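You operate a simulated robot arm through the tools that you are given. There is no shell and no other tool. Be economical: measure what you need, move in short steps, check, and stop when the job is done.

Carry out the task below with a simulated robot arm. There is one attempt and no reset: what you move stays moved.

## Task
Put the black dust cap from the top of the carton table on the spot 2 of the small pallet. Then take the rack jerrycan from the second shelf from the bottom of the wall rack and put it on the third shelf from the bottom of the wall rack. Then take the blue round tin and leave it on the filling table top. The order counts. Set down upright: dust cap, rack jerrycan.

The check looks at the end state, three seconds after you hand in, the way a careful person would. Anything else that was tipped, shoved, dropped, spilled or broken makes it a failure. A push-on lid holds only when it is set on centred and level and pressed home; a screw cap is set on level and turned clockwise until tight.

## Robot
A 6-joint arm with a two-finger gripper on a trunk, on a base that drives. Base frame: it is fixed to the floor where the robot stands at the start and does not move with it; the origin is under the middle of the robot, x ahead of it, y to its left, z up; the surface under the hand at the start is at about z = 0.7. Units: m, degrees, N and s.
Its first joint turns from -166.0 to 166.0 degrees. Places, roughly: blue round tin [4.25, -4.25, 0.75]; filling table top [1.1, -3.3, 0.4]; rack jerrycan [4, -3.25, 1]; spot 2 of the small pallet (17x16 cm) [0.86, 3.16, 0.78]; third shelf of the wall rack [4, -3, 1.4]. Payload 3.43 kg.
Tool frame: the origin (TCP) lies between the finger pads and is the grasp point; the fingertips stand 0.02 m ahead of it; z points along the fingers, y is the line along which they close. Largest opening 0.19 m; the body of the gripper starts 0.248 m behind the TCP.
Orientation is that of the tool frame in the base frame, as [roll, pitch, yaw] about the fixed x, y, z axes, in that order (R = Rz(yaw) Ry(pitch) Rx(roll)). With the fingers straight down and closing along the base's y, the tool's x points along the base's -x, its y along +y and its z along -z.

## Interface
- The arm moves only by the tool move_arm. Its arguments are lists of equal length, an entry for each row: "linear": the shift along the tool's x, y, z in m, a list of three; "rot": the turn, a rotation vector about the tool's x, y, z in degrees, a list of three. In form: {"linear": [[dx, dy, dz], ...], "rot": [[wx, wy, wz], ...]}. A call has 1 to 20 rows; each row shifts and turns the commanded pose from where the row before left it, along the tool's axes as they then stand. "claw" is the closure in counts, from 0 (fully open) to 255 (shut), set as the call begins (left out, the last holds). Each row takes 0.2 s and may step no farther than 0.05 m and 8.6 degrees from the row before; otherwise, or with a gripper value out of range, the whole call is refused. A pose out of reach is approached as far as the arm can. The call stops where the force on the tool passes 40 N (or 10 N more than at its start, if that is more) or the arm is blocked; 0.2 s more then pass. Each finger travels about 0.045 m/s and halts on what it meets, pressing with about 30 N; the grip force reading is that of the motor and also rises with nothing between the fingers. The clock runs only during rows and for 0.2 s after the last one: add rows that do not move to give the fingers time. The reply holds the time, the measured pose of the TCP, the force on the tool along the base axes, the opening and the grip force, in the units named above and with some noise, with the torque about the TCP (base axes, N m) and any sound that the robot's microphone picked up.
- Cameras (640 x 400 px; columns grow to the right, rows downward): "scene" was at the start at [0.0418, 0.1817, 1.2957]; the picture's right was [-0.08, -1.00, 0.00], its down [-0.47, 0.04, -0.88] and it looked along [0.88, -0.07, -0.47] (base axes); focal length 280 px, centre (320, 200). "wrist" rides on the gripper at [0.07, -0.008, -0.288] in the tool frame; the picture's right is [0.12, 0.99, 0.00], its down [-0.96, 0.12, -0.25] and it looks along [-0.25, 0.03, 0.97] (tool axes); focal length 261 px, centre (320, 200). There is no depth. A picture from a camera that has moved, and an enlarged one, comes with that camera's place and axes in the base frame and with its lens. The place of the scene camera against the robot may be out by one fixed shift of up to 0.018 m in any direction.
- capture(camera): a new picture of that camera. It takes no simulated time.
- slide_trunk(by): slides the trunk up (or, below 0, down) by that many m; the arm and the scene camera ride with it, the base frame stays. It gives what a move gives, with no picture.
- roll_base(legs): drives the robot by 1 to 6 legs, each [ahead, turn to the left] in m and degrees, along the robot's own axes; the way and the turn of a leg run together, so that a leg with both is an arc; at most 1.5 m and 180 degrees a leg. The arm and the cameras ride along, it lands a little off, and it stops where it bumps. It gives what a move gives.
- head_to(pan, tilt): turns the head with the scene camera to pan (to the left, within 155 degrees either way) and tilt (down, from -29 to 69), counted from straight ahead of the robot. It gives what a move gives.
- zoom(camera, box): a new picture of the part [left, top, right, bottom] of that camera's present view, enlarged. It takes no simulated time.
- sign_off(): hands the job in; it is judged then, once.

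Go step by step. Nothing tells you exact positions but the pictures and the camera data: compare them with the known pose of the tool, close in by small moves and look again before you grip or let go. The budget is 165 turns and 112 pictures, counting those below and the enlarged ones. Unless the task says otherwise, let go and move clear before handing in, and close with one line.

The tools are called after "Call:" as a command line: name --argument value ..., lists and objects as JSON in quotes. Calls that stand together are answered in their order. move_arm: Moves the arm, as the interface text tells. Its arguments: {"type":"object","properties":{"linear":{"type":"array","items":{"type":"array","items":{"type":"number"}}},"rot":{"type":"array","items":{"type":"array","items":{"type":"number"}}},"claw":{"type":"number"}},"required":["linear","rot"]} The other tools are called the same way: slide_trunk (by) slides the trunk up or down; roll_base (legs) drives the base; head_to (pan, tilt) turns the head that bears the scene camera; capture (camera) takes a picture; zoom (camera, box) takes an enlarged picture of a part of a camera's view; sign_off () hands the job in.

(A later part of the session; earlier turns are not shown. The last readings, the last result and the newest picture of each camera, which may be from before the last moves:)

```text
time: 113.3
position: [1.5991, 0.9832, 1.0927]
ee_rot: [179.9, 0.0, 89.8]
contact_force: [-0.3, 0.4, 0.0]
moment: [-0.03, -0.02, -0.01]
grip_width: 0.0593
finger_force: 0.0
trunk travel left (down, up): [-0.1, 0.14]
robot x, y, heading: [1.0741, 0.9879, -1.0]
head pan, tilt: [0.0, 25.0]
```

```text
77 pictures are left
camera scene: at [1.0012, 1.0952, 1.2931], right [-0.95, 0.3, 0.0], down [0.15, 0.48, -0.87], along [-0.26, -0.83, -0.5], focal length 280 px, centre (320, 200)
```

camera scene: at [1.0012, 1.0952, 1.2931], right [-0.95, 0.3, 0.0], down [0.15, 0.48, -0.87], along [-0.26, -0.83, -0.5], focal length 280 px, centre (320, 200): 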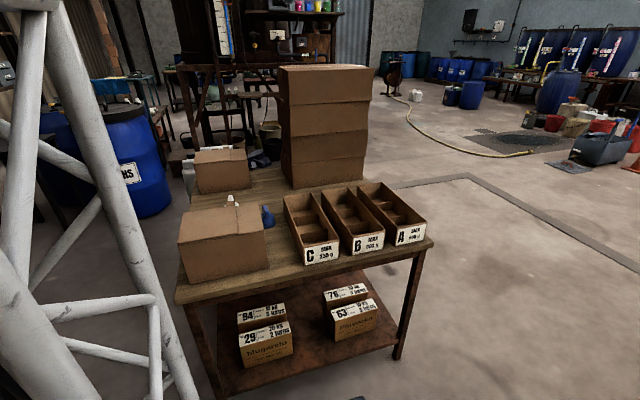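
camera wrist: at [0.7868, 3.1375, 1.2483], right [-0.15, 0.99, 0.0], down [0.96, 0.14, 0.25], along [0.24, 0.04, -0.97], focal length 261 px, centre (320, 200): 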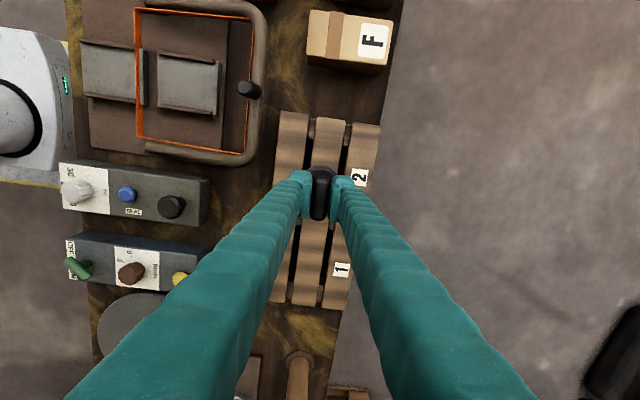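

The head is caught against the retracted arm. I'll extend the hand a little to free it.

Call:
head_to --pan -125 --tilt 25

Call:
move_arm --linear '[[0, 0.05, 0], [0, 0.05, 0], [0, 0.05, 0], [0, 0.05, 0], [0, 0.05, 0]]' --rot '[[0, 0, 0], [0, 0, 0], [0, 0, 0], [0, 0, 0], [0, 0, 0]]'

Call:
head_to --pan -40 --tilt 25

Call:
capture --camera "scene"

```text
time: 115.4
position: [1.5989, 0.9828, 1.0938]
ee_rot: [179.9, 0.0, 89.8]
contact_force: [-0.2, -0.6, -0.1]
moment: [0.02, -0.01, 0.0]
grip_width: 0.0597
finger_force: 0.0
trunk travel left (down, up): [-0.1, 0.14]
robot x, y, heading: [1.0696, 0.9893, -1.0]
head pan, tilt: [-125.0, 25.0]
```

```text
time: 116.6
position: [1.8502, 0.9821, 1.0964]
ee_rot: [179.8, 0.0, 89.9]
contact_force: [-0.9, -0.1, 0.5]
moment: [-0.02, -0.24, 0.02]
grip_width: 0.0597
finger_force: 0.2
trunk travel left (down, up): [-0.1, 0.14]
robot x, y, heading: [1.0747, 0.9919, -1.2]
head pan, tilt: [-125.0, 25.0]
```

```text
time: 118.2
position: [1.8504, 0.9826, 1.0953]
ee_rot: [179.9, 0.0, 89.8]
contact_force: [0.0, 0.0, -0.1]
moment: [0.01, -0.02, -0.01]
grip_width: 0.0599
finger_force: 0.1
trunk travel left (down, up): [-0.1, 0.14]
robot x, y, heading: [1.0711, 0.9921, -1.1]
head pan, tilt: [-40.0, 25.0]
```

```text
76 pictures are left
camera scene: at [1.0977, 1.1209, 1.3009], right [-0.66, -0.75, 0.0], down [-0.32, 0.28, -0.91], along [0.68, -0.6, -0.42], focal length 280 px, centre (320, 200)
```

scene: 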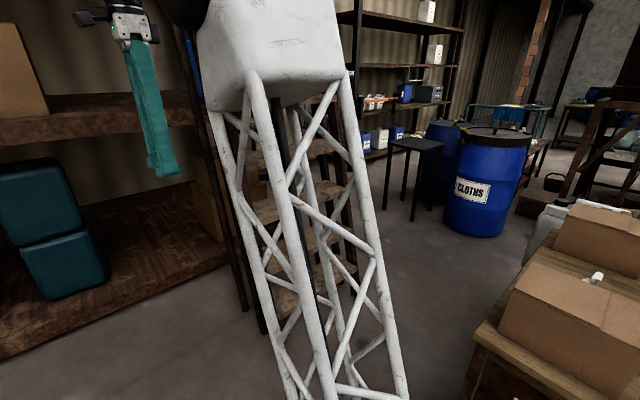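

Now I can see the gap: about 0.8 m between the carton table (x < 1.21) and the ladder's foot (x ≥ 1.95). I'll go to (1.58, 1.0), turn the long way (left) so the arm stays clear of the ladder, and check.

Call:
roll_base --legs '[[0.5, 0], [0, 135], [0, 135.5]]'

Call:
head_to --pan 8 --tilt 40

Call:
capture --camera "scene"

Call:
capture --camera "wrist"

```text
time: 132.9
position: [1.5649, 0.2068, 1.0945]
ee_rot: [179.9, 0.0, 0.0]
contact_force: [-0.5, 0.6, 0.4]
moment: [0.0, 0.01, 0.04]
grip_width: 0.0596
finger_force: 0.1
trunk travel left (down, up): [-0.1, 0.14]
robot x, y, heading: [1.5726, 0.9815, -90.7]
head pan, tilt: [-40.0, 25.0]
```

```text
time: 134.0
position: [1.5658, 0.2055, 1.0953]
ee_rot: [179.9, 0.0, 0.1]
contact_force: [0.1, 0.1, 0.2]
moment: [-0.02, -0.01, -0.01]
grip_width: 0.0597
finger_force: 0.1
trunk travel left (down, up): [-0.1, 0.14]
robot x, y, heading: [1.5723, 0.9816, -91.0]
head pan, tilt: [8.0, 40.0]
```

```text
75 pictures are left
camera scene: at [1.7916, 0.9455, 1.2776], right [-0.99, -0.12, 0.0], down [-0.08, 0.64, -0.77], along [0.09, -0.76, -0.64], focal length 280 px, centre (320, 200)
```

scene: 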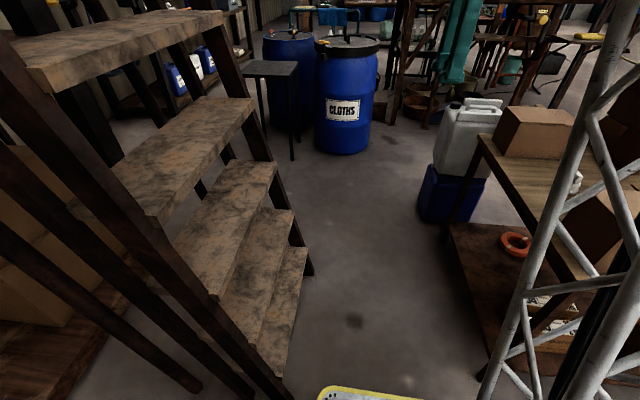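

```text
74 pictures are left
camera wrist: at [1.6364, 0.2142, 1.3828], right [0.12, -0.99, 0.0], down [-0.96, -0.12, 0.25], along [-0.25, -0.03, -0.97], focal length 261 px, centre (320, 200)
```

wrist: 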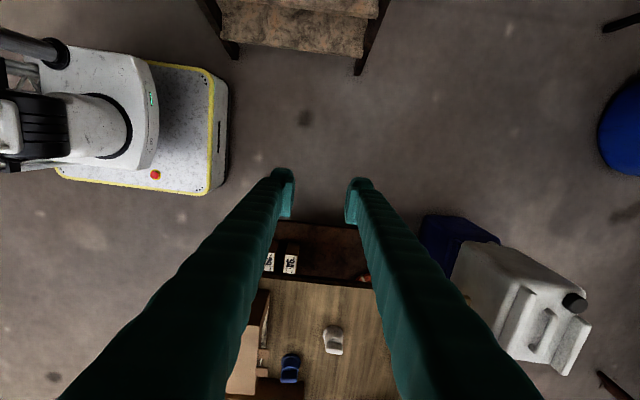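

The top view gives me the obstacles: ladder foot corner (1.93, 0.06), table edge x≈1.2, and the canister on the blue box at x≈1.37, y≈-0.27. The robot fits with a heading of about -80°, so I'll steer through in short legs, checking after each.

Call:
roll_base --legs '[[0, -9], [0.25, 0], [0, 20], [0.38, 0]]'

Call:
capture --camera "wrist"

Call:
head_to --pan 20 --tilt 60

Call:
capture --camera "scene"

```text
time: 139.7
position: [1.7447, -0.4051, 1.0958]
ee_rot: [180.0, 0.0, 11.5]
contact_force: [-0.5, 0.5, -0.5]
moment: [0.04, -0.05, 0.02]
grip_width: 0.0593
finger_force: 0.0
trunk travel left (down, up): [-0.1, 0.14]
robot x, y, heading: [1.5951, 0.3563, -79.5]
head pan, tilt: [8.0, 40.0]
```

```text
73 pictures are left
camera wrist: at [1.8132, -0.3825, 1.3828], right [0.31, -0.95, 0.0], down [-0.92, -0.3, 0.25], along [-0.23, -0.08, -0.97], focal length 261 px, centre (320, 200)
```

wrist: 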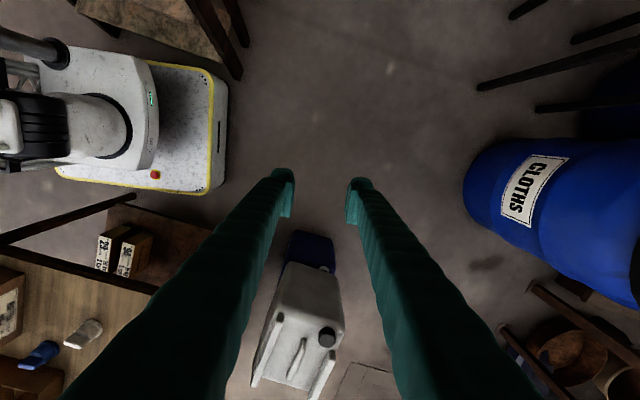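

```text
time: 140.5
position: [1.7454, -0.4043, 1.0953]
ee_rot: [179.8, 0.0, 11.6]
contact_force: [0.3, 0.0, -0.1]
moment: [0.02, 0.02, 0.02]
grip_width: 0.0595
finger_force: 0.1
trunk travel left (down, up): [-0.1, 0.14]
robot x, y, heading: [1.595, 0.3596, -79.5]
head pan, tilt: [20.0, 60.0]
```

```text
72 pictures are left
camera scene: at [1.8259, 0.3859, 1.2509], right [-0.86, -0.51, 0.0], down [-0.44, 0.75, -0.5], along [0.25, -0.43, -0.87], focal length 280 px, centre (320, 200)
```

scene: 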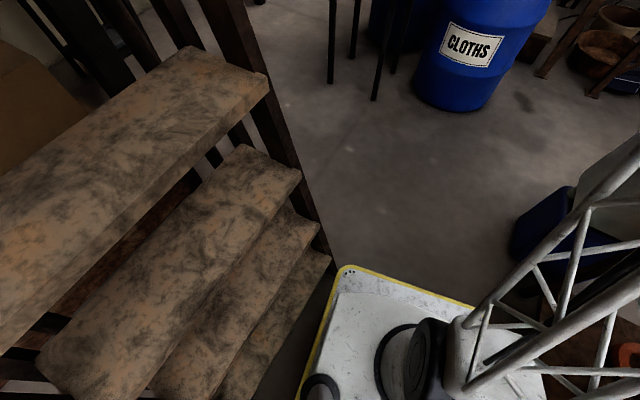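

Clearance to the ladder foot is about 3 cm and to the blue box about 5–8 cm. I'll go on along this heading, then bend left in steps.

Call:
roll_base --legs '[[0.4, 0], [0, 10], [0.15, 0], [0, 14], [0.3, 0]]'

Call:
head_to --pan 0 --tilt 30

Call:
capture --camera "scene"

Call:
capture --camera "wrist"

```text
time: 147.2
position: [2.3414, -1.0657, 1.0951]
ee_rot: [179.9, -0.1, 35.5]
contact_force: [0.2, -0.2, 0.7]
moment: [-0.02, -0.05, 0.0]
grip_width: 0.0598
finger_force: 0.0
trunk travel left (down, up): [-0.1, 0.14]
robot x, y, heading: [1.8991, -0.43, -55.7]
head pan, tilt: [20.0, 60.0]
```

```text
time: 148.2
position: [2.3414, -1.0648, 1.0949]
ee_rot: [180.0, 0.1, 35.6]
contact_force: [0.4, 0.7, 0.6]
moment: [-0.01, -0.01, 0.0]
grip_width: 0.0598
finger_force: 0.1
trunk travel left (down, up): [-0.1, 0.14]
robot x, y, heading: [1.8992, -0.4299, -55.5]
head pan, tilt: [0.0, 30.0]
```

```text
71 pictures are left
camera scene: at [2.0884, -0.3513, 1.2929], right [-0.82, -0.57, 0.0], down [-0.28, 0.41, -0.87], along [0.49, -0.71, -0.5], focal length 280 px, centre (320, 200)
```

scene: 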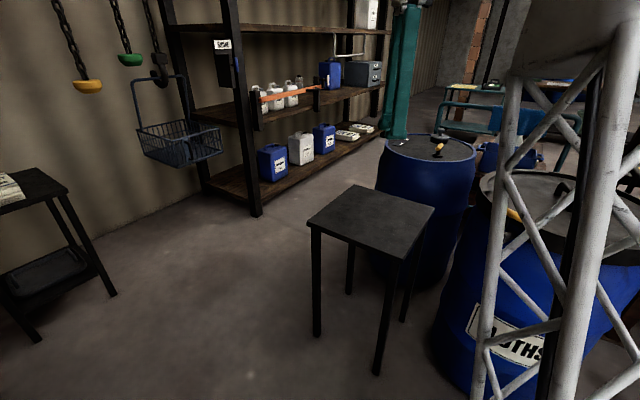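

```text
70 pictures are left
camera wrist: at [2.3941, -1.018, 1.3828], right [0.67, -0.74, 0.0], down [-0.72, -0.65, 0.25], along [-0.18, -0.17, -0.97], focal length 261 px, centre (320, 200)
```

wrist: 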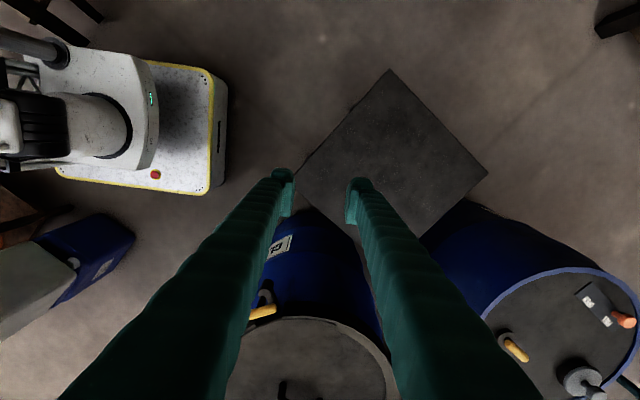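

Through the narrow part. The rack front is at x≈3.7, the black stool at x 2.28–2.62 and a hanging basket near x≈3.6. I'll continue east, then turn south before reaching the basket.

Call:
roll_base --legs '[[0, 50], [0.85, 0], [0, -54], [0.6, 0]]'

Call:
capture --camera "scene"

Call:
capture --camera "wrist"

```text
time: 160.6
position: [3.4579, -1.6708, 1.0939]
ee_rot: [179.8, 0.0, 32.3]
contact_force: [-1.0, -0.2, -0.9]
moment: [0.0, 0.0, -0.03]
grip_width: 0.0596
finger_force: 0.1
trunk travel left (down, up): [-0.1, 0.14]
robot x, y, heading: [3.0483, -1.0095, -58.9]
head pan, tilt: [0.0, 30.0]
```

```text
69 pictures are left
camera scene: at [3.246, -0.9437, 1.293], right [-0.85, -0.52, 0.0], down [-0.26, 0.43, -0.87], along [0.45, -0.74, -0.5], focal length 280 px, centre (320, 200)
```

scene: 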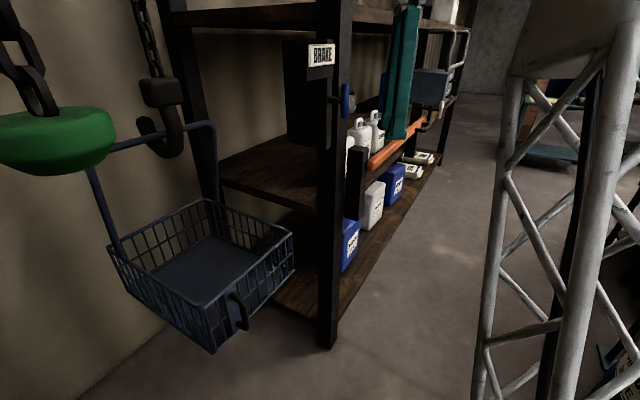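

```text
68 pictures are left
camera wrist: at [3.5137, -1.627, 1.3828], right [0.63, -0.78, 0.0], down [-0.75, -0.61, 0.25], along [-0.19, -0.16, -0.97], focal length 261 px, centre (320, 200)
```

wrist: 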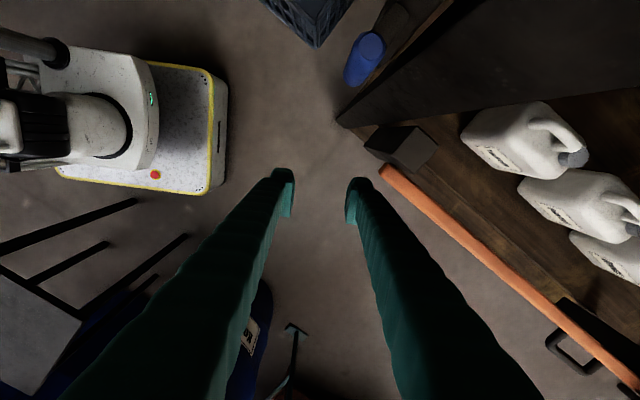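

An orange bar runs along the front of the second shelf. I'll drive south along the rack to y≈-3.2, then look at the shelves square-on.

Call:
roll_base --legs '[[0, -31.5], [1.1, 0], [1.1, 0]]'

Call:
head_to --pan 0 --tilt 20

Call:
capture --camera "scene"

Call:
head_to --pan 80 --tilt 20

Call:
capture --camera "scene"

```text
time: 173.1
position: [2.9851, -3.9892, 1.0953]
ee_rot: [179.9, 0.1, -0.2]
contact_force: [-0.7, -0.7, 0.0]
moment: [0.0, 0.01, -0.02]
grip_width: 0.0598
finger_force: 0.0
trunk travel left (down, up): [-0.1, 0.14]
robot x, y, heading: [2.9984, -3.2106, -91.4]
head pan, tilt: [0.0, 30.0]
```

```text
time: 173.8
position: [2.9857, -3.9884, 1.0949]
ee_rot: [179.9, 0.1, -0.1]
contact_force: [-0.1, -1.2, 0.3]
moment: [-0.01, 0.02, -0.02]
grip_width: 0.0596
finger_force: 0.0
trunk travel left (down, up): [-0.1, 0.14]
robot x, y, heading: [2.9938, -3.2113, -91.3]
head pan, tilt: [0.0, 20.0]
```

```text
67 pictures are left
camera scene: at [3.2045, -3.2595, 1.309], right [-1.0, 0.02, 0.0], down [0.01, 0.34, -0.94], along [-0.02, -0.94, -0.34], focal length 280 px, centre (320, 200)
```

scene: 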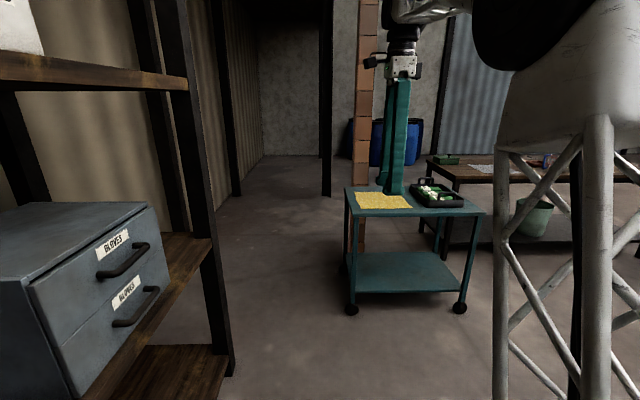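

```text
time: 175.3
position: [2.9854, -3.989, 1.0944]
ee_rot: [179.9, 0.0, -0.1]
contact_force: [0.6, 0.8, -0.4]
moment: [0.03, 0.02, 0.0]
grip_width: 0.0595
finger_force: 0.0
trunk travel left (down, up): [-0.1, 0.14]
robot x, y, heading: [2.9906, -3.2107, -91.5]
head pan, tilt: [80.0, 20.0]
```

```text
66 pictures are left
camera scene: at [3.2979, -3.1846, 1.309], right [-0.2, -0.98, 0.0], down [-0.34, 0.07, -0.94], along [0.92, -0.18, -0.34], focal length 280 px, centre (320, 200)
```

scene: 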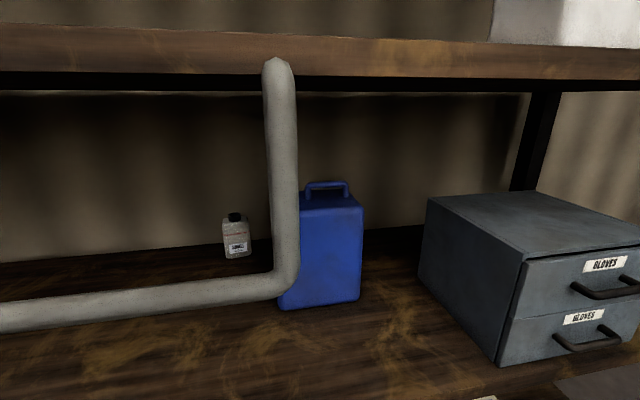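

The blue can with the handle near (3.95, -3.3) should be the rack jerrycan; a grey bent pipe guards the shelf front. Before turning to face it I'll check the free space behind me and zoom on the pipe.

Call:
head_to --pan -75 --tilt 30

Call:
capture --camera "scene"

```text
time: 177.7
position: [2.9868, -3.9904, 1.0953]
ee_rot: [180.0, 0.0, -0.3]
contact_force: [0.2, 0.1, 0.4]
moment: [0.0, 0.0, 0.06]
grip_width: 0.0596
finger_force: 0.0
trunk travel left (down, up): [-0.1, 0.14]
robot x, y, heading: [2.991, -3.2129, -91.2]
head pan, tilt: [-75.0, 30.0]
```

```text
65 pictures are left
camera scene: at [3.1187, -3.1879, 1.293], right [-0.24, 0.97, 0.0], down [0.49, 0.12, -0.87], along [-0.84, -0.21, -0.5], focal length 280 px, centre (320, 200)
```

scene: 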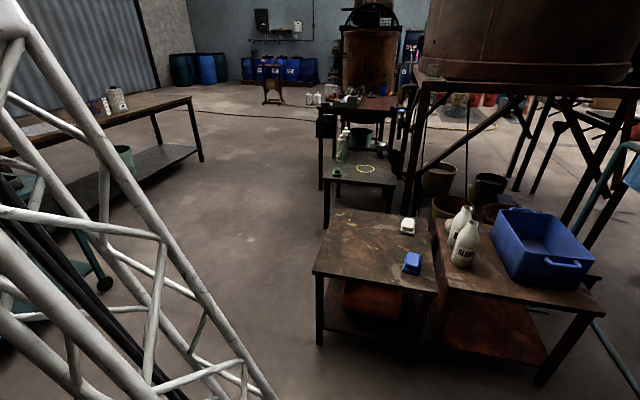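

Table edges behind are at x≈2.35, so there's room to turn. I'll put the head to the left, retract the hand, back away slightly while turning to face the rack, and look.

Call:
head_to --pan 60 --tilt 20

Call:
move_arm --linear '[[0, -0.05, 0], [0, -0.05, 0], [0, -0.05, 0], [0, -0.05, 0]]' --rot '[[0, 0, 0], [0, 0, 0], [0, 0, 0], [0, 0, 0]]'

Call:
roll_base --legs '[[0, 91.3], [-0.13, 0]]'

Call:
head_to --pan 5 --tilt 10

Call:
capture --camera "scene"

```text
time: 179.9
position: [2.9848, -3.9896, 1.0946]
ee_rot: [179.9, 0.0, -0.2]
contact_force: [-0.1, -0.4, -0.4]
moment: [0.03, -0.05, -0.01]
grip_width: 0.0597
finger_force: 0.1
trunk travel left (down, up): [-0.1, 0.14]
robot x, y, heading: [2.9961, -3.2136, -91.7]
head pan, tilt: [60.0, 20.0]
```

```text
time: 180.9
position: [2.9878, -3.7925, 1.0944]
ee_rot: [180.0, 0.0, -0.2]
contact_force: [0.7, -1.7, -1.0]
moment: [0.3, -0.05, 0.0]
grip_width: 0.0599
finger_force: 0.0
trunk travel left (down, up): [-0.1, 0.14]
robot x, y, heading: [2.996, -3.2109, -91.1]
head pan, tilt: [60.0, 20.0]
```

```text
time: 184.8
position: [3.5653, -3.2904, 1.0965]
ee_rot: [179.9, 0.1, 82.9]
contact_force: [-12.6, 1.0, 0.6]
moment: [-0.2, -3.13, 0.25]
grip_width: 0.0592
finger_force: 0.0
trunk travel left (down, up): [-0.1, 0.14]
robot x, y, heading: [2.9941, -3.2129, -8.0]
head pan, tilt: [60.0, 20.0]
stopped in leg 1: the force on the tool passed its limit at 79 N (the readings are from after the stop); the commanded pose is now the measured one
```

```text
time: 186.0
position: [3.5663, -3.2898, 1.097]
ee_rot: [179.9, 0.1, 83.0]
contact_force: [-19.9, 1.9, -0.4]
moment: [-0.29, -4.8, 0.27]
grip_width: 0.059
finger_force: 0.1
trunk travel left (down, up): [-0.1, 0.14]
robot x, y, heading: [2.9944, -3.2136, -8.0]
head pan, tilt: [5.0, 10.0]
```

```text
64 pictures are left
camera scene: at [3.0662, -3.0216, 1.3253], right [-0.05, -1.0, 0.0], down [-0.17, 0.01, -0.98], along [0.98, -0.05, -0.17], focal length 280 px, centre (320, 200)
```

scene: 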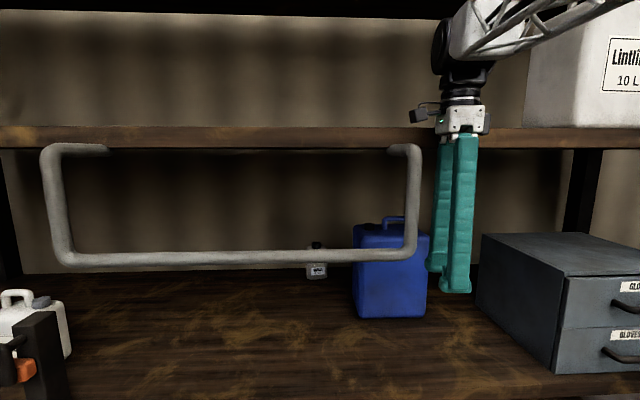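

The hand touched the shelf edge while turning (no damage visible). I'll back the base off straight away, then examine the jerrycan closely.

Call:
roll_base --legs '[[-0.12, 0]]'

Call:
capture --camera "scene"

Call:
zoom --camera "scene" --box '[320, 170, 480, 270]'

```text
time: 187.3
position: [3.4475, -3.2732, 1.0967]
ee_rot: [179.9, 0.3, 83.1]
contact_force: [-0.4, -0.8, 0.4]
moment: [-0.04, 0.02, 0.05]
grip_width: 0.0599
finger_force: 0.1
trunk travel left (down, up): [-0.1, 0.14]
robot x, y, heading: [2.8729, -3.1989, -8.4]
head pan, tilt: [5.0, 10.0]
```

```text
63 pictures are left
camera scene: at [2.9469, -3.0047, 1.3253], right [-0.05, -1.0, 0.0], down [-0.17, 0.01, -0.98], along [0.98, -0.05, -0.17], focal length 280 px, centre (320, 200)
```

scene: 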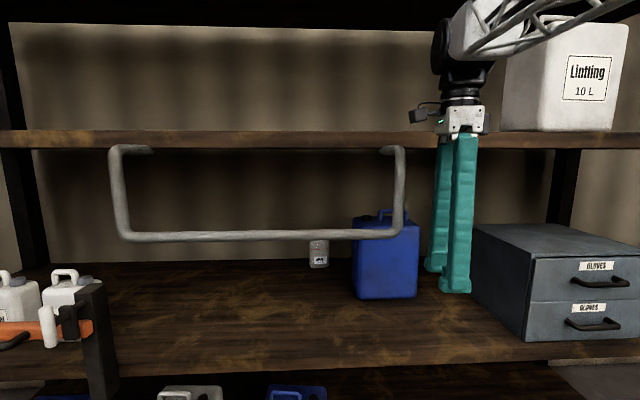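

```text
4.00 times, centred on (400, 220) of scene
camera zoom: at [2.9469, -3.0047, 1.3253], right [-0.05, -1.0, 0.0], down [-0.17, 0.01, -0.98], along [0.98, -0.05, -0.17], focal length 1121 px, centre (0, 120)
```

zoom: 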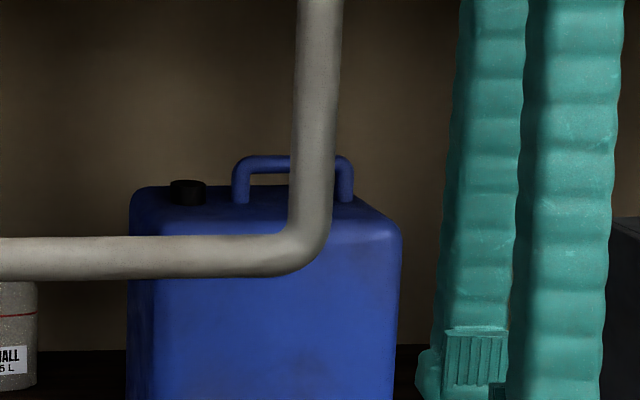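

The handle bar runs along y at about x 3.99, y -3.34, z 1.10, with the can about 0.21 wide. I'll take it by its handle with a horizontal hand, camera on the right side. First I'll pull back a bit and turn the hand.

Call:
move_arm --linear '[[0, -0.04, 0], [0, -0.04, 0], [0, 0, 0], [0, 0, 0], [0, 0, 0], [0, 0, 0], [0, 0, 0], [0, 0, 0], [0, 0, 0], [0, 0, 0], [0, 0, 0], [0, 0, 0], [0, 0, 0]]' --rot '[[0, 0, 0], [0, 0, 0], [0, 0, -8.5], [0, 0, -8.5], [0, 0, -8.5], [0, 0, -8.5], [0, 0, -8.5], [0, 0, -8.5], [0, 0, -8.5], [0, 0, -8.5], [0, 0, -8.5], [0, 0, -8.5], [0, 0, -8.5]]'

Call:
move_arm --linear '[[0, 0, 0], [0, 0, 0], [0, 0, 0], [0, 0, 0], [0, 0, 0], [0, 0, 0], [0, 0, 0], [0, 0, 0], [0, 0, 0], [0, 0, 0], [0, 0, 0]]' --rot '[[0, 0, -8.5], [0, 0, -8.5], [0, 0, -8.5], [0, 0, -8.5], [0, 0, -8.5], [0, 0, -8.5], [0, 0, -8.5], [0, 0, -8.5], [0, 0, -8.5], [0, 0, -8.5], [0, 0, -8.5]]'

```text
time: 190.1
position: [3.3699, -3.2628, 1.0968]
ee_rot: [-179.8, 0.1, 176.5]
contact_force: [0.5, -0.3, 0.2]
moment: [-0.02, -0.03, 0.02]
grip_width: 0.0595
finger_force: 0.1
trunk travel left (down, up): [-0.1, 0.14]
robot x, y, heading: [2.8755, -3.1951, -7.9]
head pan, tilt: [5.0, 10.0]
```

```text
time: 192.5
position: [3.3691, -3.2615, 1.0949]
ee_rot: [180.0, -0.1, -90.0]
contact_force: [-0.2, 0.5, -0.2]
moment: [0.02, 0.0, 0.0]
grip_width: 0.0597
finger_force: 0.0
trunk travel left (down, up): [-0.1, 0.14]
robot x, y, heading: [2.8738, -3.1912, -7.8]
head pan, tilt: [5.0, 10.0]
```

Call:
move_arm --linear '[[0.006, -0.022, 0], [0.006, -0.0218, 0.0031], [0.006, -0.0211, 0.0062], [0.006, -0.02, 0.0091], [0.006, -0.0185, 0.0119], [0.006, -0.0166, 0.0144], [0.006, -0.0144, 0.0166], [0.006, -0.0119, 0.0185], [0.006, -0.0091, 0.02], [0.006, -0.0062, 0.0211], [0.006, -0.0031, 0.0218]]' --rot '[[8.18, 0, 0], [8.18, 0, 0], [8.18, 0, 0], [8.18, 0, 0], [8.18, 0, 0], [8.18, 0, 0], [8.18, 0, 0], [8.18, 0, 0], [8.18, 0, 0], [8.18, 0, 0], [8.18, 0, 0]]' --claw 155

Call:
capture --camera "wrist"

Call:
capture --camera "scene"

```text
time: 194.9
position: [3.5539, -3.2962, 1.1257]
ee_rot: [-111.2, 0.0, -91.0]
contact_force: [0.8, 0.0, -0.5]
moment: [-0.01, 0.02, -0.02]
grip_width: 0.0744
finger_force: 0.1
out of reach, approached as far as the arm can: row 9, 10, 11
trunk travel left (down, up): [-0.1, 0.14]
robot x, y, heading: [2.8724, -3.198, -8.2]
head pan, tilt: [5.0, 10.0]
```

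```text
61 pictures are left
camera wrist: at [3.2884, -3.3634, 1.238], right [-0.36, -0.11, -0.93], down [-0.26, 0.97, -0.02], along [0.9, 0.23, -0.38], focal length 261 px, centre (320, 200)
```

wrist: 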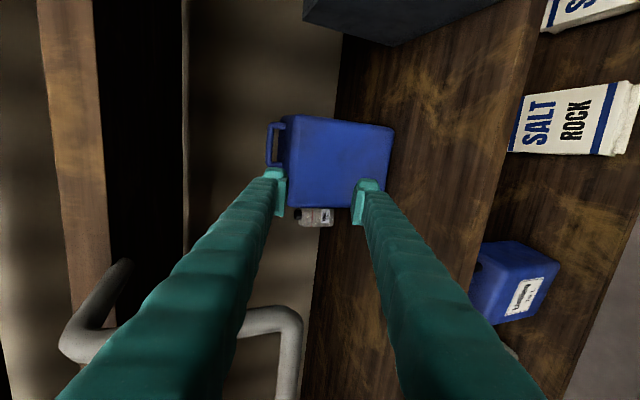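

```text
60 pictures are left
camera scene: at [2.9468, -3.0047, 1.3253], right [-0.05, -1.0, 0.0], down [-0.17, 0.01, -0.98], along [0.98, -0.05, -0.17], focal length 280 px, centre (320, 200)
```

scene: 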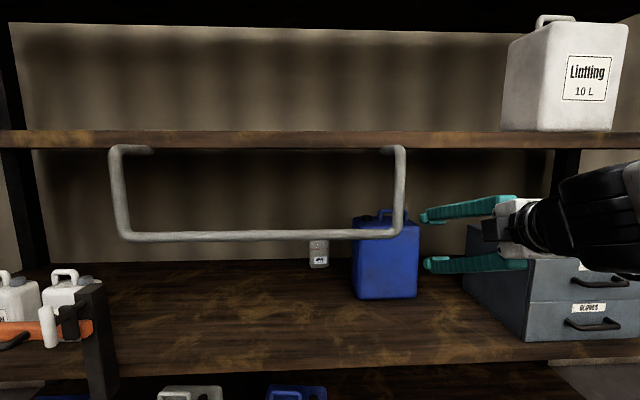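

The handle centre triangulates to (3.97, -3.337, 1.103). I'll zoom the wrist view to measure the handle gap.

Call:
zoom --camera "wrist" --box '[240, 100, 320, 150]'

```text
8.00 times, centred on (280, 125) of wrist
camera zoom: at [3.2884, -3.3634, 1.238], right [-0.36, -0.11, -0.93], down [-0.26, 0.97, -0.02], along [0.9, 0.23, -0.38], focal length 2085 px, centre (640, 800)
```

zoom: 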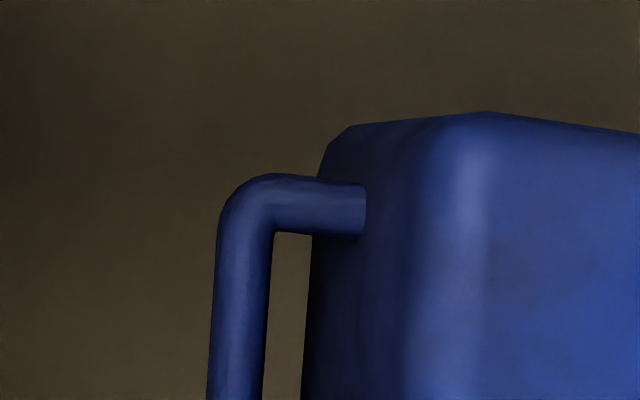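

The gap under the bar is about 3 cm (finger 1.6 cm), so it's feasible. I'll move forward along +x with the current tilt, then level the hand.

Call:
move_arm --linear '[[0.008, -0.016, 0.042], [0.008, -0.016, 0.042], [0.008, -0.016, 0.042], [0.008, -0.016, 0.042], [0, 0, 0]]' --rot '[[0, 0, 0], [0, 0, 0], [0, 0, 0], [0, 0, 0], [0, 0, 0]]' --claw 200

```text
time: 196.1
position: [3.7303, -3.3261, 1.1504]
ee_rot: [-111.9, 0.0, -91.2]
contact_force: [0.3, 0.0, 0.2]
moment: [0.04, -0.02, -0.02]
grip_width: 0.041
finger_force: 0.1
out of reach, approached as far as the arm can: row 1, 2, 3, 4
trunk travel left (down, up): [-0.1, 0.14]
robot x, y, heading: [2.8741, -3.1931, -7.9]
head pan, tilt: [5.0, 10.0]
```

The wrist can't level out in this arm posture. Lowering the trunk should flatten the forearm; I'll do that and try again.

Call:
slide_trunk --by -0.1

Call:
move_arm --linear '[[0, 0, 0], [0, -0.02, -0.005], [0, -0.02, -0.002], [0, -0.02, 0], [0, 0, 0]]' --rot '[[7, 0, 0], [7, 0, 0], [7, 0, 0], [0, 0, 0], [0, 0, 0]]'

```text
time: 197.4
position: [3.7297, -3.3272, 1.0491]
ee_rot: [-111.9, 0.0, -91.1]
contact_force: [0.1, 0.6, 0.0]
moment: [0.02, 0.0, 0.0]
grip_width: 0.0411
finger_force: 0.1
trunk travel left (down, up): [0.0, 0.24]
robot x, y, heading: [2.8743, -3.194, -7.8]
head pan, tilt: [5.0, 10.0]
```

```text
time: 198.6
position: [3.737, -3.3179, 1.1238]
ee_rot: [-108.0, 0.3, -91.7]
contact_force: [-0.1, -0.7, -0.2]
moment: [-0.02, -0.02, 0.03]
grip_width: 0.0411
finger_force: 0.0
out of reach, approached as far as the arm can: row 1, 2, 3
trunk travel left (down, up): [0.0, 0.24]
robot x, y, heading: [2.8747, -3.1932, -7.9]
head pan, tilt: [5.0, 10.0]
```

The hand is now tilted only 18° below horizontal, which still fits the handle gap. I'll test how the commanded pose relates to the measured one.

Call:
move_arm --linear '[[0, 0, 0.02], [0, 0, 0]]' --rot '[[0, 0, 0], [0, 0, 0]]'

Call:
capture --camera "scene"

```text
time: 199.2
position: [3.7558, -3.3184, 1.117]
ee_rot: [-107.9, 0.2, -91.8]
contact_force: [-0.1, 0.1, -1.1]
moment: [-0.01, -0.02, -0.01]
grip_width: 0.0411
finger_force: 0.0
trunk travel left (down, up): [0.0, 0.24]
robot x, y, heading: [2.8751, -3.1915, -7.9]
head pan, tilt: [5.0, 10.0]
```

```text
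58 pictures are left
camera scene: at [2.9467, -3.0047, 1.2253], right [-0.05, -1.0, 0.0], down [-0.17, 0.01, -0.98], along [0.98, -0.05, -0.17], focal length 280 px, centre (320, 200)
```

scene: 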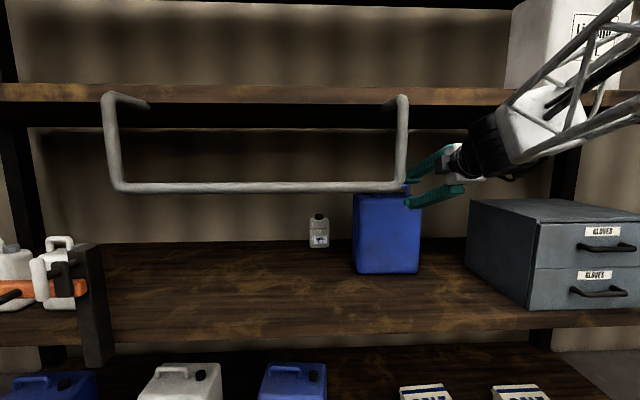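

The pose is consistent now. Next I'll line up 7 cm short of the bar along the finger direction, and look through the wrist camera.

Call:
move_arm --linear '[[0.003, -0.014, 0.033], [0.003, -0.014, 0.033], [0.003, -0.014, 0.033], [0.003, -0.0135, 0.033], [0, 0, 0]]' --rot '[[0, 0, 0], [0, 0, 0], [0, 0, 0], [0, 0, 0], [0, 0, 0]]' --claw 212

Call:
zoom --camera "wrist" --box '[240, 110, 400, 210]'

Call:
zoom --camera "scene" --box '[340, 130, 500, 230]'

```text
time: 200.4
position: [3.8984, -3.3362, 1.1304]
ee_rot: [-108.0, 0.2, -91.8]
contact_force: [0.2, 0.1, 0.2]
moment: [0.03, -0.02, 0.03]
grip_width: 0.0319
finger_force: 0.1
trunk travel left (down, up): [0.0, 0.24]
robot x, y, heading: [2.8734, -3.1953, -7.8]
head pan, tilt: [5.0, 10.0]
```

```text
4.00 times, centred on (320, 160) of wrist
camera zoom: at [3.6249, -3.3979, 1.2266], right [-0.31, -0.11, -0.94], down [-0.24, 0.97, -0.03], along [0.92, 0.22, -0.33], focal length 1043 px, centre (320, 360)
```

zoom: 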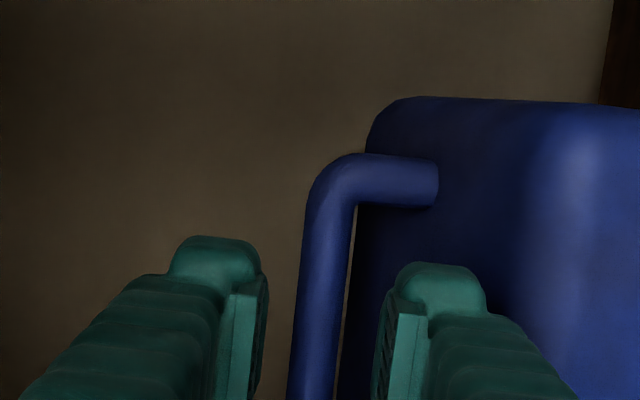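

```text
4.00 times, centred on (420, 180) of scene
camera zoom: at [2.9468, -3.0048, 1.2253], right [-0.05, -1.0, 0.0], down [-0.17, 0.01, -0.98], along [0.98, -0.05, -0.17], focal length 1121 px, centre (-80, 280)
```

zoom: 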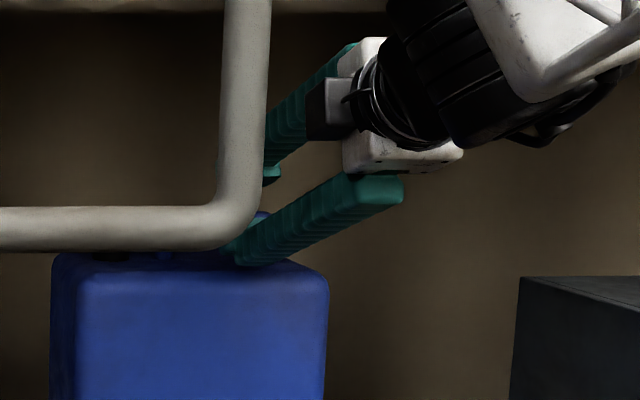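

The bar lies on the finger axis within 2 mm and the lower finger fits between bar and can. I'll narrow the opening a little and slide in 4 cm along the fingers.

Call:
move_arm --linear '[[0, 0, 0], [0, 0, 0.015], [0, 0, 0.015], [0, 0, 0.01], [0, 0, 0]]' --rot '[[0, 0, 0], [0, 0, 0], [0, 0, 0], [0, 0, 0], [0, 0, 0]]' --claw 219

Call:
zoom --camera "wrist" --box '[260, 120, 380, 195]'

```text
time: 201.6
position: [3.9369, -3.3358, 1.1173]
ee_rot: [-107.9, 0.1, -91.7]
contact_force: [-0.1, -0.6, 0.2]
moment: [-0.01, -0.01, 0.01]
grip_width: 0.0266
finger_force: 0.0
trunk travel left (down, up): [0.0, 0.24]
robot x, y, heading: [2.8762, -3.1956, -8.1]
head pan, tilt: [5.0, 10.0]
```

```text
5.33 times, centred on (320, 158) of wrist
camera zoom: at [3.6638, -3.3984, 1.2147], right [-0.31, -0.11, -0.94], down [-0.24, 0.97, -0.03], along [0.92, 0.22, -0.33], focal length 1390 px, centre (320, 427)
```

zoom: 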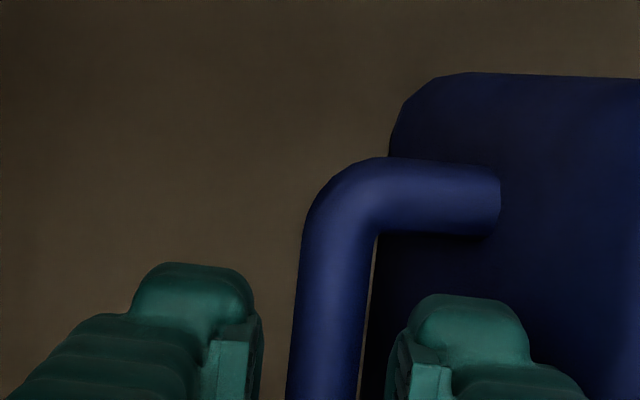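

Call:
move_arm --linear '[[0, 0, 0.008], [0, 0, 0.007], [0, 0, 0.005], [0, 0, 0]]' --rot '[[0, 0, 0], [0, 0, 0], [0, 0, 0], [0, 0, 0]]'

Call:
zoom --camera "wrist" --box '[260, 120, 380, 195]'

Call:
zoom --camera "scene" --box '[370, 150, 450, 200]'

```text
time: 202.6
position: [3.955, -3.3365, 1.1127]
ee_rot: [-107.8, 0.2, -91.8]
contact_force: [-6.5, 1.1, 13.9]
moment: [-0.01, 0.3, -0.02]
grip_width: 0.0208
finger_force: 0.1
trunk travel left (down, up): [0.0, 0.24]
robot x, y, heading: [2.8773, -3.1897, -7.8]
head pan, tilt: [5.0, 10.0]
```

```text
5.33 times, centred on (320, 158) of wrist
camera zoom: at [3.6822, -3.3993, 1.2094], right [-0.31, -0.11, -0.95], down [-0.24, 0.97, -0.03], along [0.92, 0.22, -0.32], focal length 1390 px, centre (320, 427)
```

zoom: 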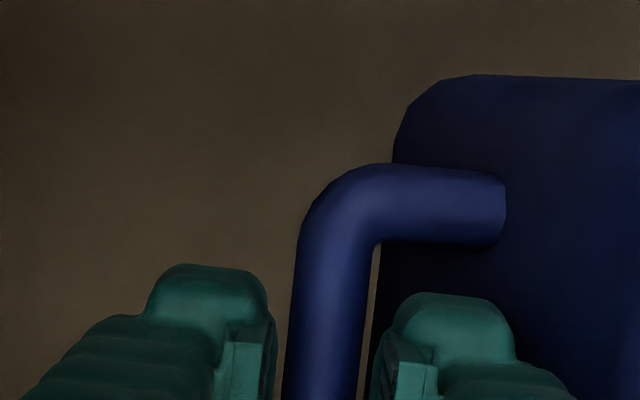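

```text
8.00 times, centred on (410, 175) of scene
camera zoom: at [2.946, -3.0047, 1.2255], right [-0.05, -1.0, 0.0], down [-0.17, 0.01, -0.98], along [0.98, -0.05, -0.17], focal length 2242 px, centre (-400, 400)
```

zoom: 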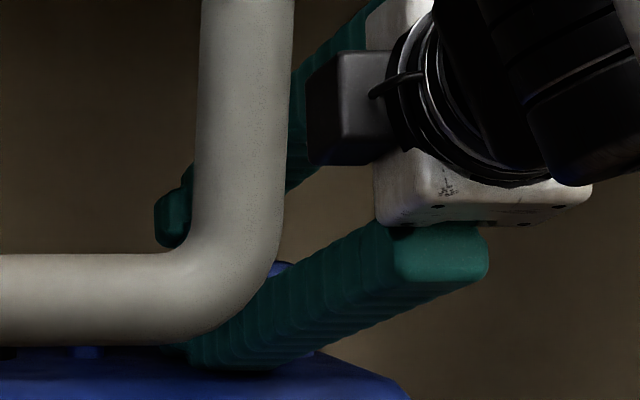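

The lower finger rides on the can's front edge at this tilt. A steeper tilt of about 27° clears it, so I'll back out, tilt 9° more and line up again.

Call:
move_arm --linear '[[0, -0.003, -0.02], [0, -0.002, -0.03], [0, 0, -0.04], [0, 0, 0], [0, 0, 0], [0, 0, 0]]' --rot '[[0, 0, 0], [0, 0, 0], [0, 0, 0], [-4.5, 0, 0], [-4.5, 0, 0], [0, 0, 0]]' --claw 219

Call:
zoom --camera "wrist" --box '[240, 60, 400, 160]'

Call:
capture --camera "scene"

```text
time: 204.0
position: [3.8723, -3.3348, 1.1428]
ee_rot: [-116.9, 0.3, -91.7]
contact_force: [0.3, 0.3, -1.3]
moment: [-0.02, -0.01, -0.03]
grip_width: 0.0268
finger_force: 0.1
trunk travel left (down, up): [0.0, 0.24]
robot x, y, heading: [2.8749, -3.1967, -7.9]
head pan, tilt: [5.0, 10.0]
```

```text
4.00 times, centred on (320, 110) of wrist
camera zoom: at [3.6178, -3.3977, 1.2811], right [-0.45, -0.1, -0.89], down [-0.24, 0.97, 0.01], along [0.86, 0.22, -0.47], focal length 1043 px, centre (320, 560)
```

zoom: 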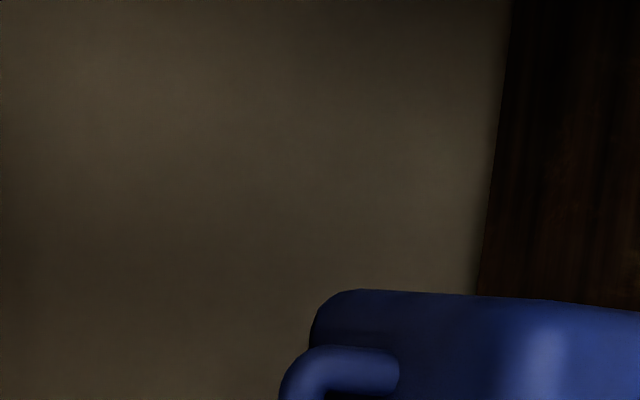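

```text
51 pictures are left
camera scene: at [2.9468, -3.0047, 1.2253], right [-0.05, -1.0, 0.0], down [-0.17, 0.01, -0.98], along [0.98, -0.05, -0.17], focal length 280 px, centre (320, 200)
```

scene: 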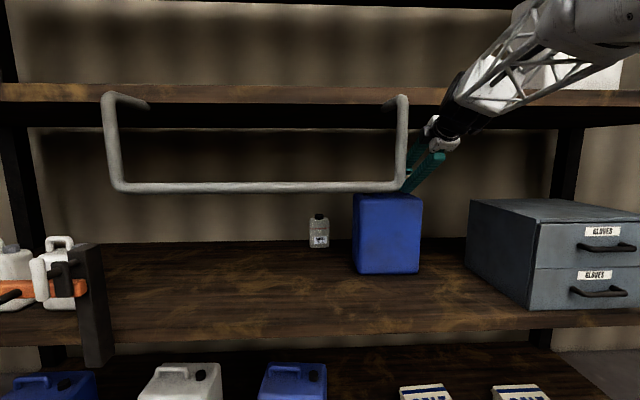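

Call:
move_arm --linear '[[0, -0.0114, 0], [0, 0, 0.018], [0, 0, 0.0173], [0, 0, 0]]' --rot '[[0, 0, 0], [0, 0, 0], [0, 0, 0], [0, 0, 0]]' --claw 220

Call:
zoom --camera "wrist" --box '[260, 120, 380, 195]'

```text
time: 205.0
position: [3.9091, -3.3357, 1.1381]
ee_rot: [-116.9, 0.2, -91.8]
contact_force: [-0.1, -0.1, 0.1]
moment: [0.01, -0.03, -0.02]
grip_width: 0.0268
finger_force: 0.1
trunk travel left (down, up): [0.0, 0.24]
robot x, y, heading: [2.8757, -3.1934, -7.9]
head pan, tilt: [5.0, 10.0]
```

```text
5.33 times, centred on (320, 158) of wrist
camera zoom: at [3.6541, -3.3992, 1.2751], right [-0.45, -0.1, -0.89], down [-0.24, 0.97, 0.01], along [0.86, 0.22, -0.46], focal length 1390 px, centre (320, 427)
```

zoom: 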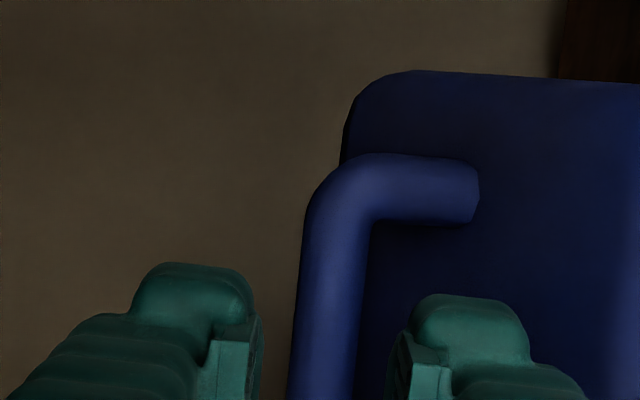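

It's well aligned. I'll slide in along the fingers in small steps.

Call:
move_arm --linear '[[0, 0, 0.015], [0, 0, 0.015], [0, 0, 0.01], [0, 0, 0.005], [0, 0, 0]]' --rot '[[0, 0, 0], [0, 0, 0], [0, 0, 0], [0, 0, 0], [0, 0, 0]]'

Call:
zoom --camera "wrist" --box '[260, 120, 380, 195]'

```text
time: 206.2
position: [3.9498, -3.3357, 1.1179]
ee_rot: [-117.0, 0.3, -91.9]
contact_force: [0.2, -0.4, 0.9]
moment: [0.01, 0.02, 0.02]
grip_width: 0.0268
finger_force: 0.2
trunk travel left (down, up): [0.0, 0.24]
robot x, y, heading: [2.874, -3.1955, -8.2]
head pan, tilt: [5.0, 10.0]
```

```text
5.33 times, centred on (320, 158) of wrist
camera zoom: at [3.6943, -3.3999, 1.2552], right [-0.45, -0.1, -0.89], down [-0.24, 0.97, 0.01], along [0.86, 0.22, -0.46], focal length 1390 px, centre (320, 427)
```

zoom: 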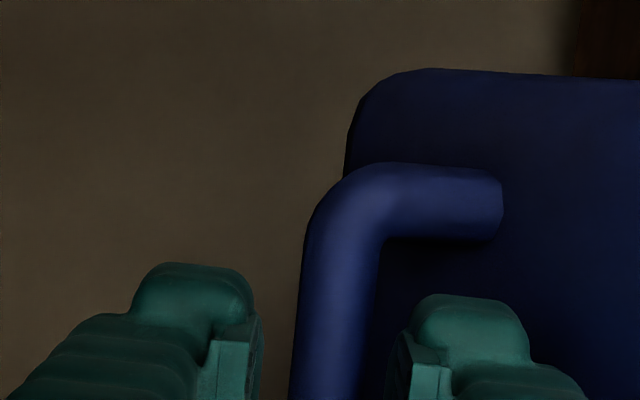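

Call:
move_arm --linear '[[0, 0.001, 0.007], [0, 0, 0.007], [0, 0, 0.006], [0, 0, 0]]' --rot '[[0, 0, 0], [0, 0, 0], [0, 0, 0], [0, 0, 0]]'

Call:
zoom --camera "wrist" --box '[260, 120, 380, 195]'

Call:
zoom --camera "scene" --box '[360, 80, 520, 180]'

```text
time: 207.2
position: [3.9621, -3.3365, 1.1134]
ee_rot: [-116.6, 0.1, -91.8]
contact_force: [-13.3, 0.3, 35.4]
moment: [-0.09, 0.65, -0.05]
grip_width: 0.0193
finger_force: 0.0
trunk travel left (down, up): [0.0, 0.24]
robot x, y, heading: [2.872, -3.1937, -7.7]
head pan, tilt: [5.0, 10.0]
```

```text
5.33 times, centred on (320, 158) of wrist
camera zoom: at [3.7083, -3.4001, 1.249], right [-0.45, -0.1, -0.89], down [-0.24, 0.97, 0.01], along [0.86, 0.22, -0.46], focal length 1390 px, centre (320, 427)
```

zoom: 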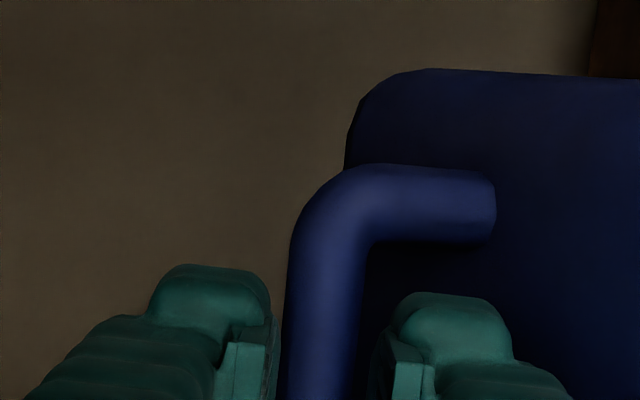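

```text
4.00 times, centred on (440, 130) of scene
camera zoom: at [2.9449, -3.0045, 1.2258], right [-0.05, -1.0, 0.0], down [-0.17, 0.01, -0.99], along [0.98, -0.05, -0.17], focal length 1121 px, centre (-160, 480)
```

zoom: 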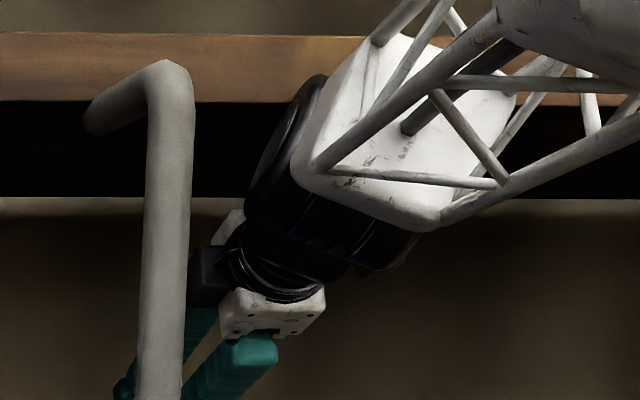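

The lower finger touches the can top, but the bar may already be between the tips. I'll try closing, which also lifts the lower finger off the can.

Call:
move_arm --linear '[[0, -0.001, 0], [0, 0, 0], [0, 0, 0], [0, 0, 0]]' --rot '[[0, 0, 0], [0, 0, 0], [0, 0, 0], [0, 0, 0]]' --claw 255

Call:
zoom --camera "wrist" --box '[260, 120, 380, 195]'

```text
time: 208.2
position: [3.9639, -3.3372, 1.1096]
ee_rot: [-116.8, 0.1, -91.8]
contact_force: [-9.3, 1.1, 34.4]
moment: [-0.87, -0.18, 0.12]
grip_width: 0.0171
finger_force: 30.5
trunk travel left (down, up): [0.0, 0.24]
robot x, y, heading: [2.8764, -3.1954, -7.6]
head pan, tilt: [5.0, 10.0]
```

```text
5.33 times, centred on (320, 158) of wrist
camera zoom: at [3.7098, -3.4, 1.2475], right [-0.45, -0.1, -0.89], down [-0.24, 0.97, 0.01], along [0.86, 0.22, -0.46], focal length 1390 px, centre (320, 427)
```

zoom: 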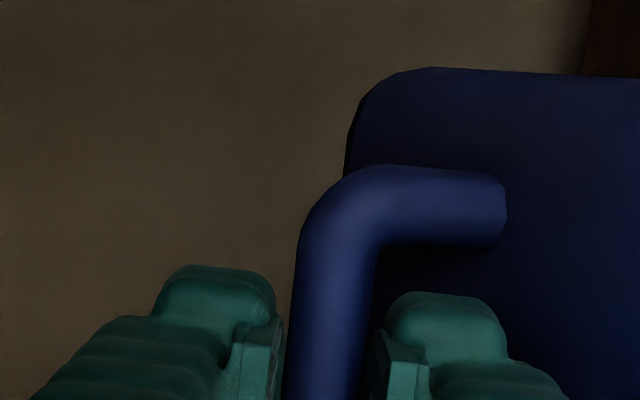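

It stopped at 17 mm with 30 N: the bar is gripped. I'll lift 1.5 cm and check.

Call:
move_arm --linear '[[0, -0.0045, -0.0023], [0, -0.0045, -0.0023], [0, -0.0045, -0.0023], [0, 0, 0], [0, 0, 0]]' --rot '[[0, 0, 0], [0, 0, 0], [0, 0, 0], [0, 0, 0], [0, 0, 0]]' --claw 255

Call:
zoom --camera "wrist" --box '[260, 120, 380, 195]'

Call:
zoom --camera "scene" --box '[320, 150, 480, 290]'

```text
time: 208.8
position: [3.9651, -3.3368, 1.1092]
ee_rot: [-117.3, 0.2, -91.9]
contact_force: [-8.3, 5.1, 28.0]
moment: [-0.96, -0.15, -0.15]
grip_width: 0.0172
finger_force: 29.3
trunk travel left (down, up): [0.0, 0.24]
robot x, y, heading: [2.8724, -3.1912, -8.0]
head pan, tilt: [5.0, 10.0]
stopped in row 3: the force on the tool passed its limit at 51 N (the readings are from after the stop); the commanded pose is now the measured one
```

```text
5.33 times, centred on (320, 158) of wrist
camera zoom: at [3.7117, -3.4006, 1.2493], right [-0.46, -0.1, -0.88], down [-0.24, 0.97, 0.02], along [0.86, 0.22, -0.47], focal length 1390 px, centre (320, 427)
```

zoom: 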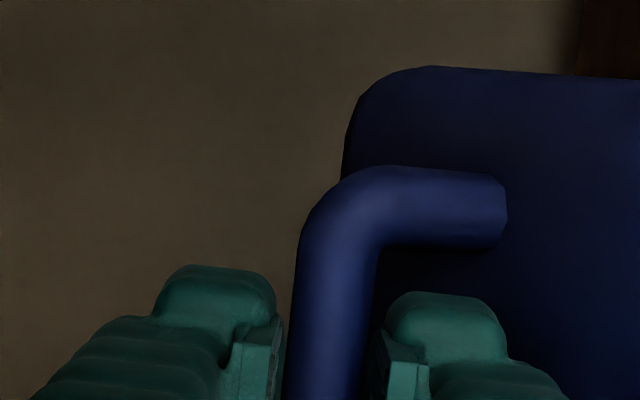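

```text
2.86 times, centred on (400, 220) of scene
camera zoom: at [2.9457, -3.0048, 1.2244], right [-0.05, -1.0, 0.0], down [-0.17, 0.01, -0.98], along [0.98, -0.05, -0.17], focal length 801 px, centre (91, 143)
```

zoom: 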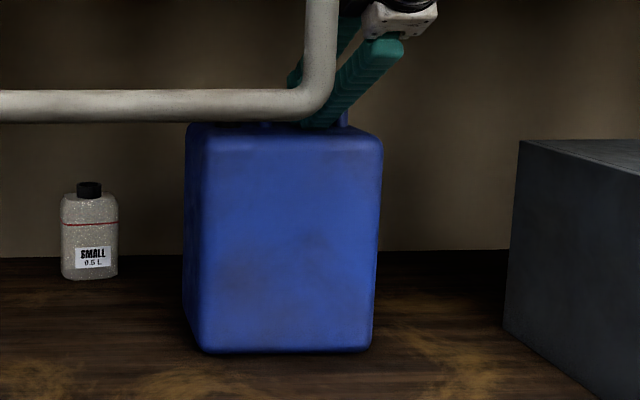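

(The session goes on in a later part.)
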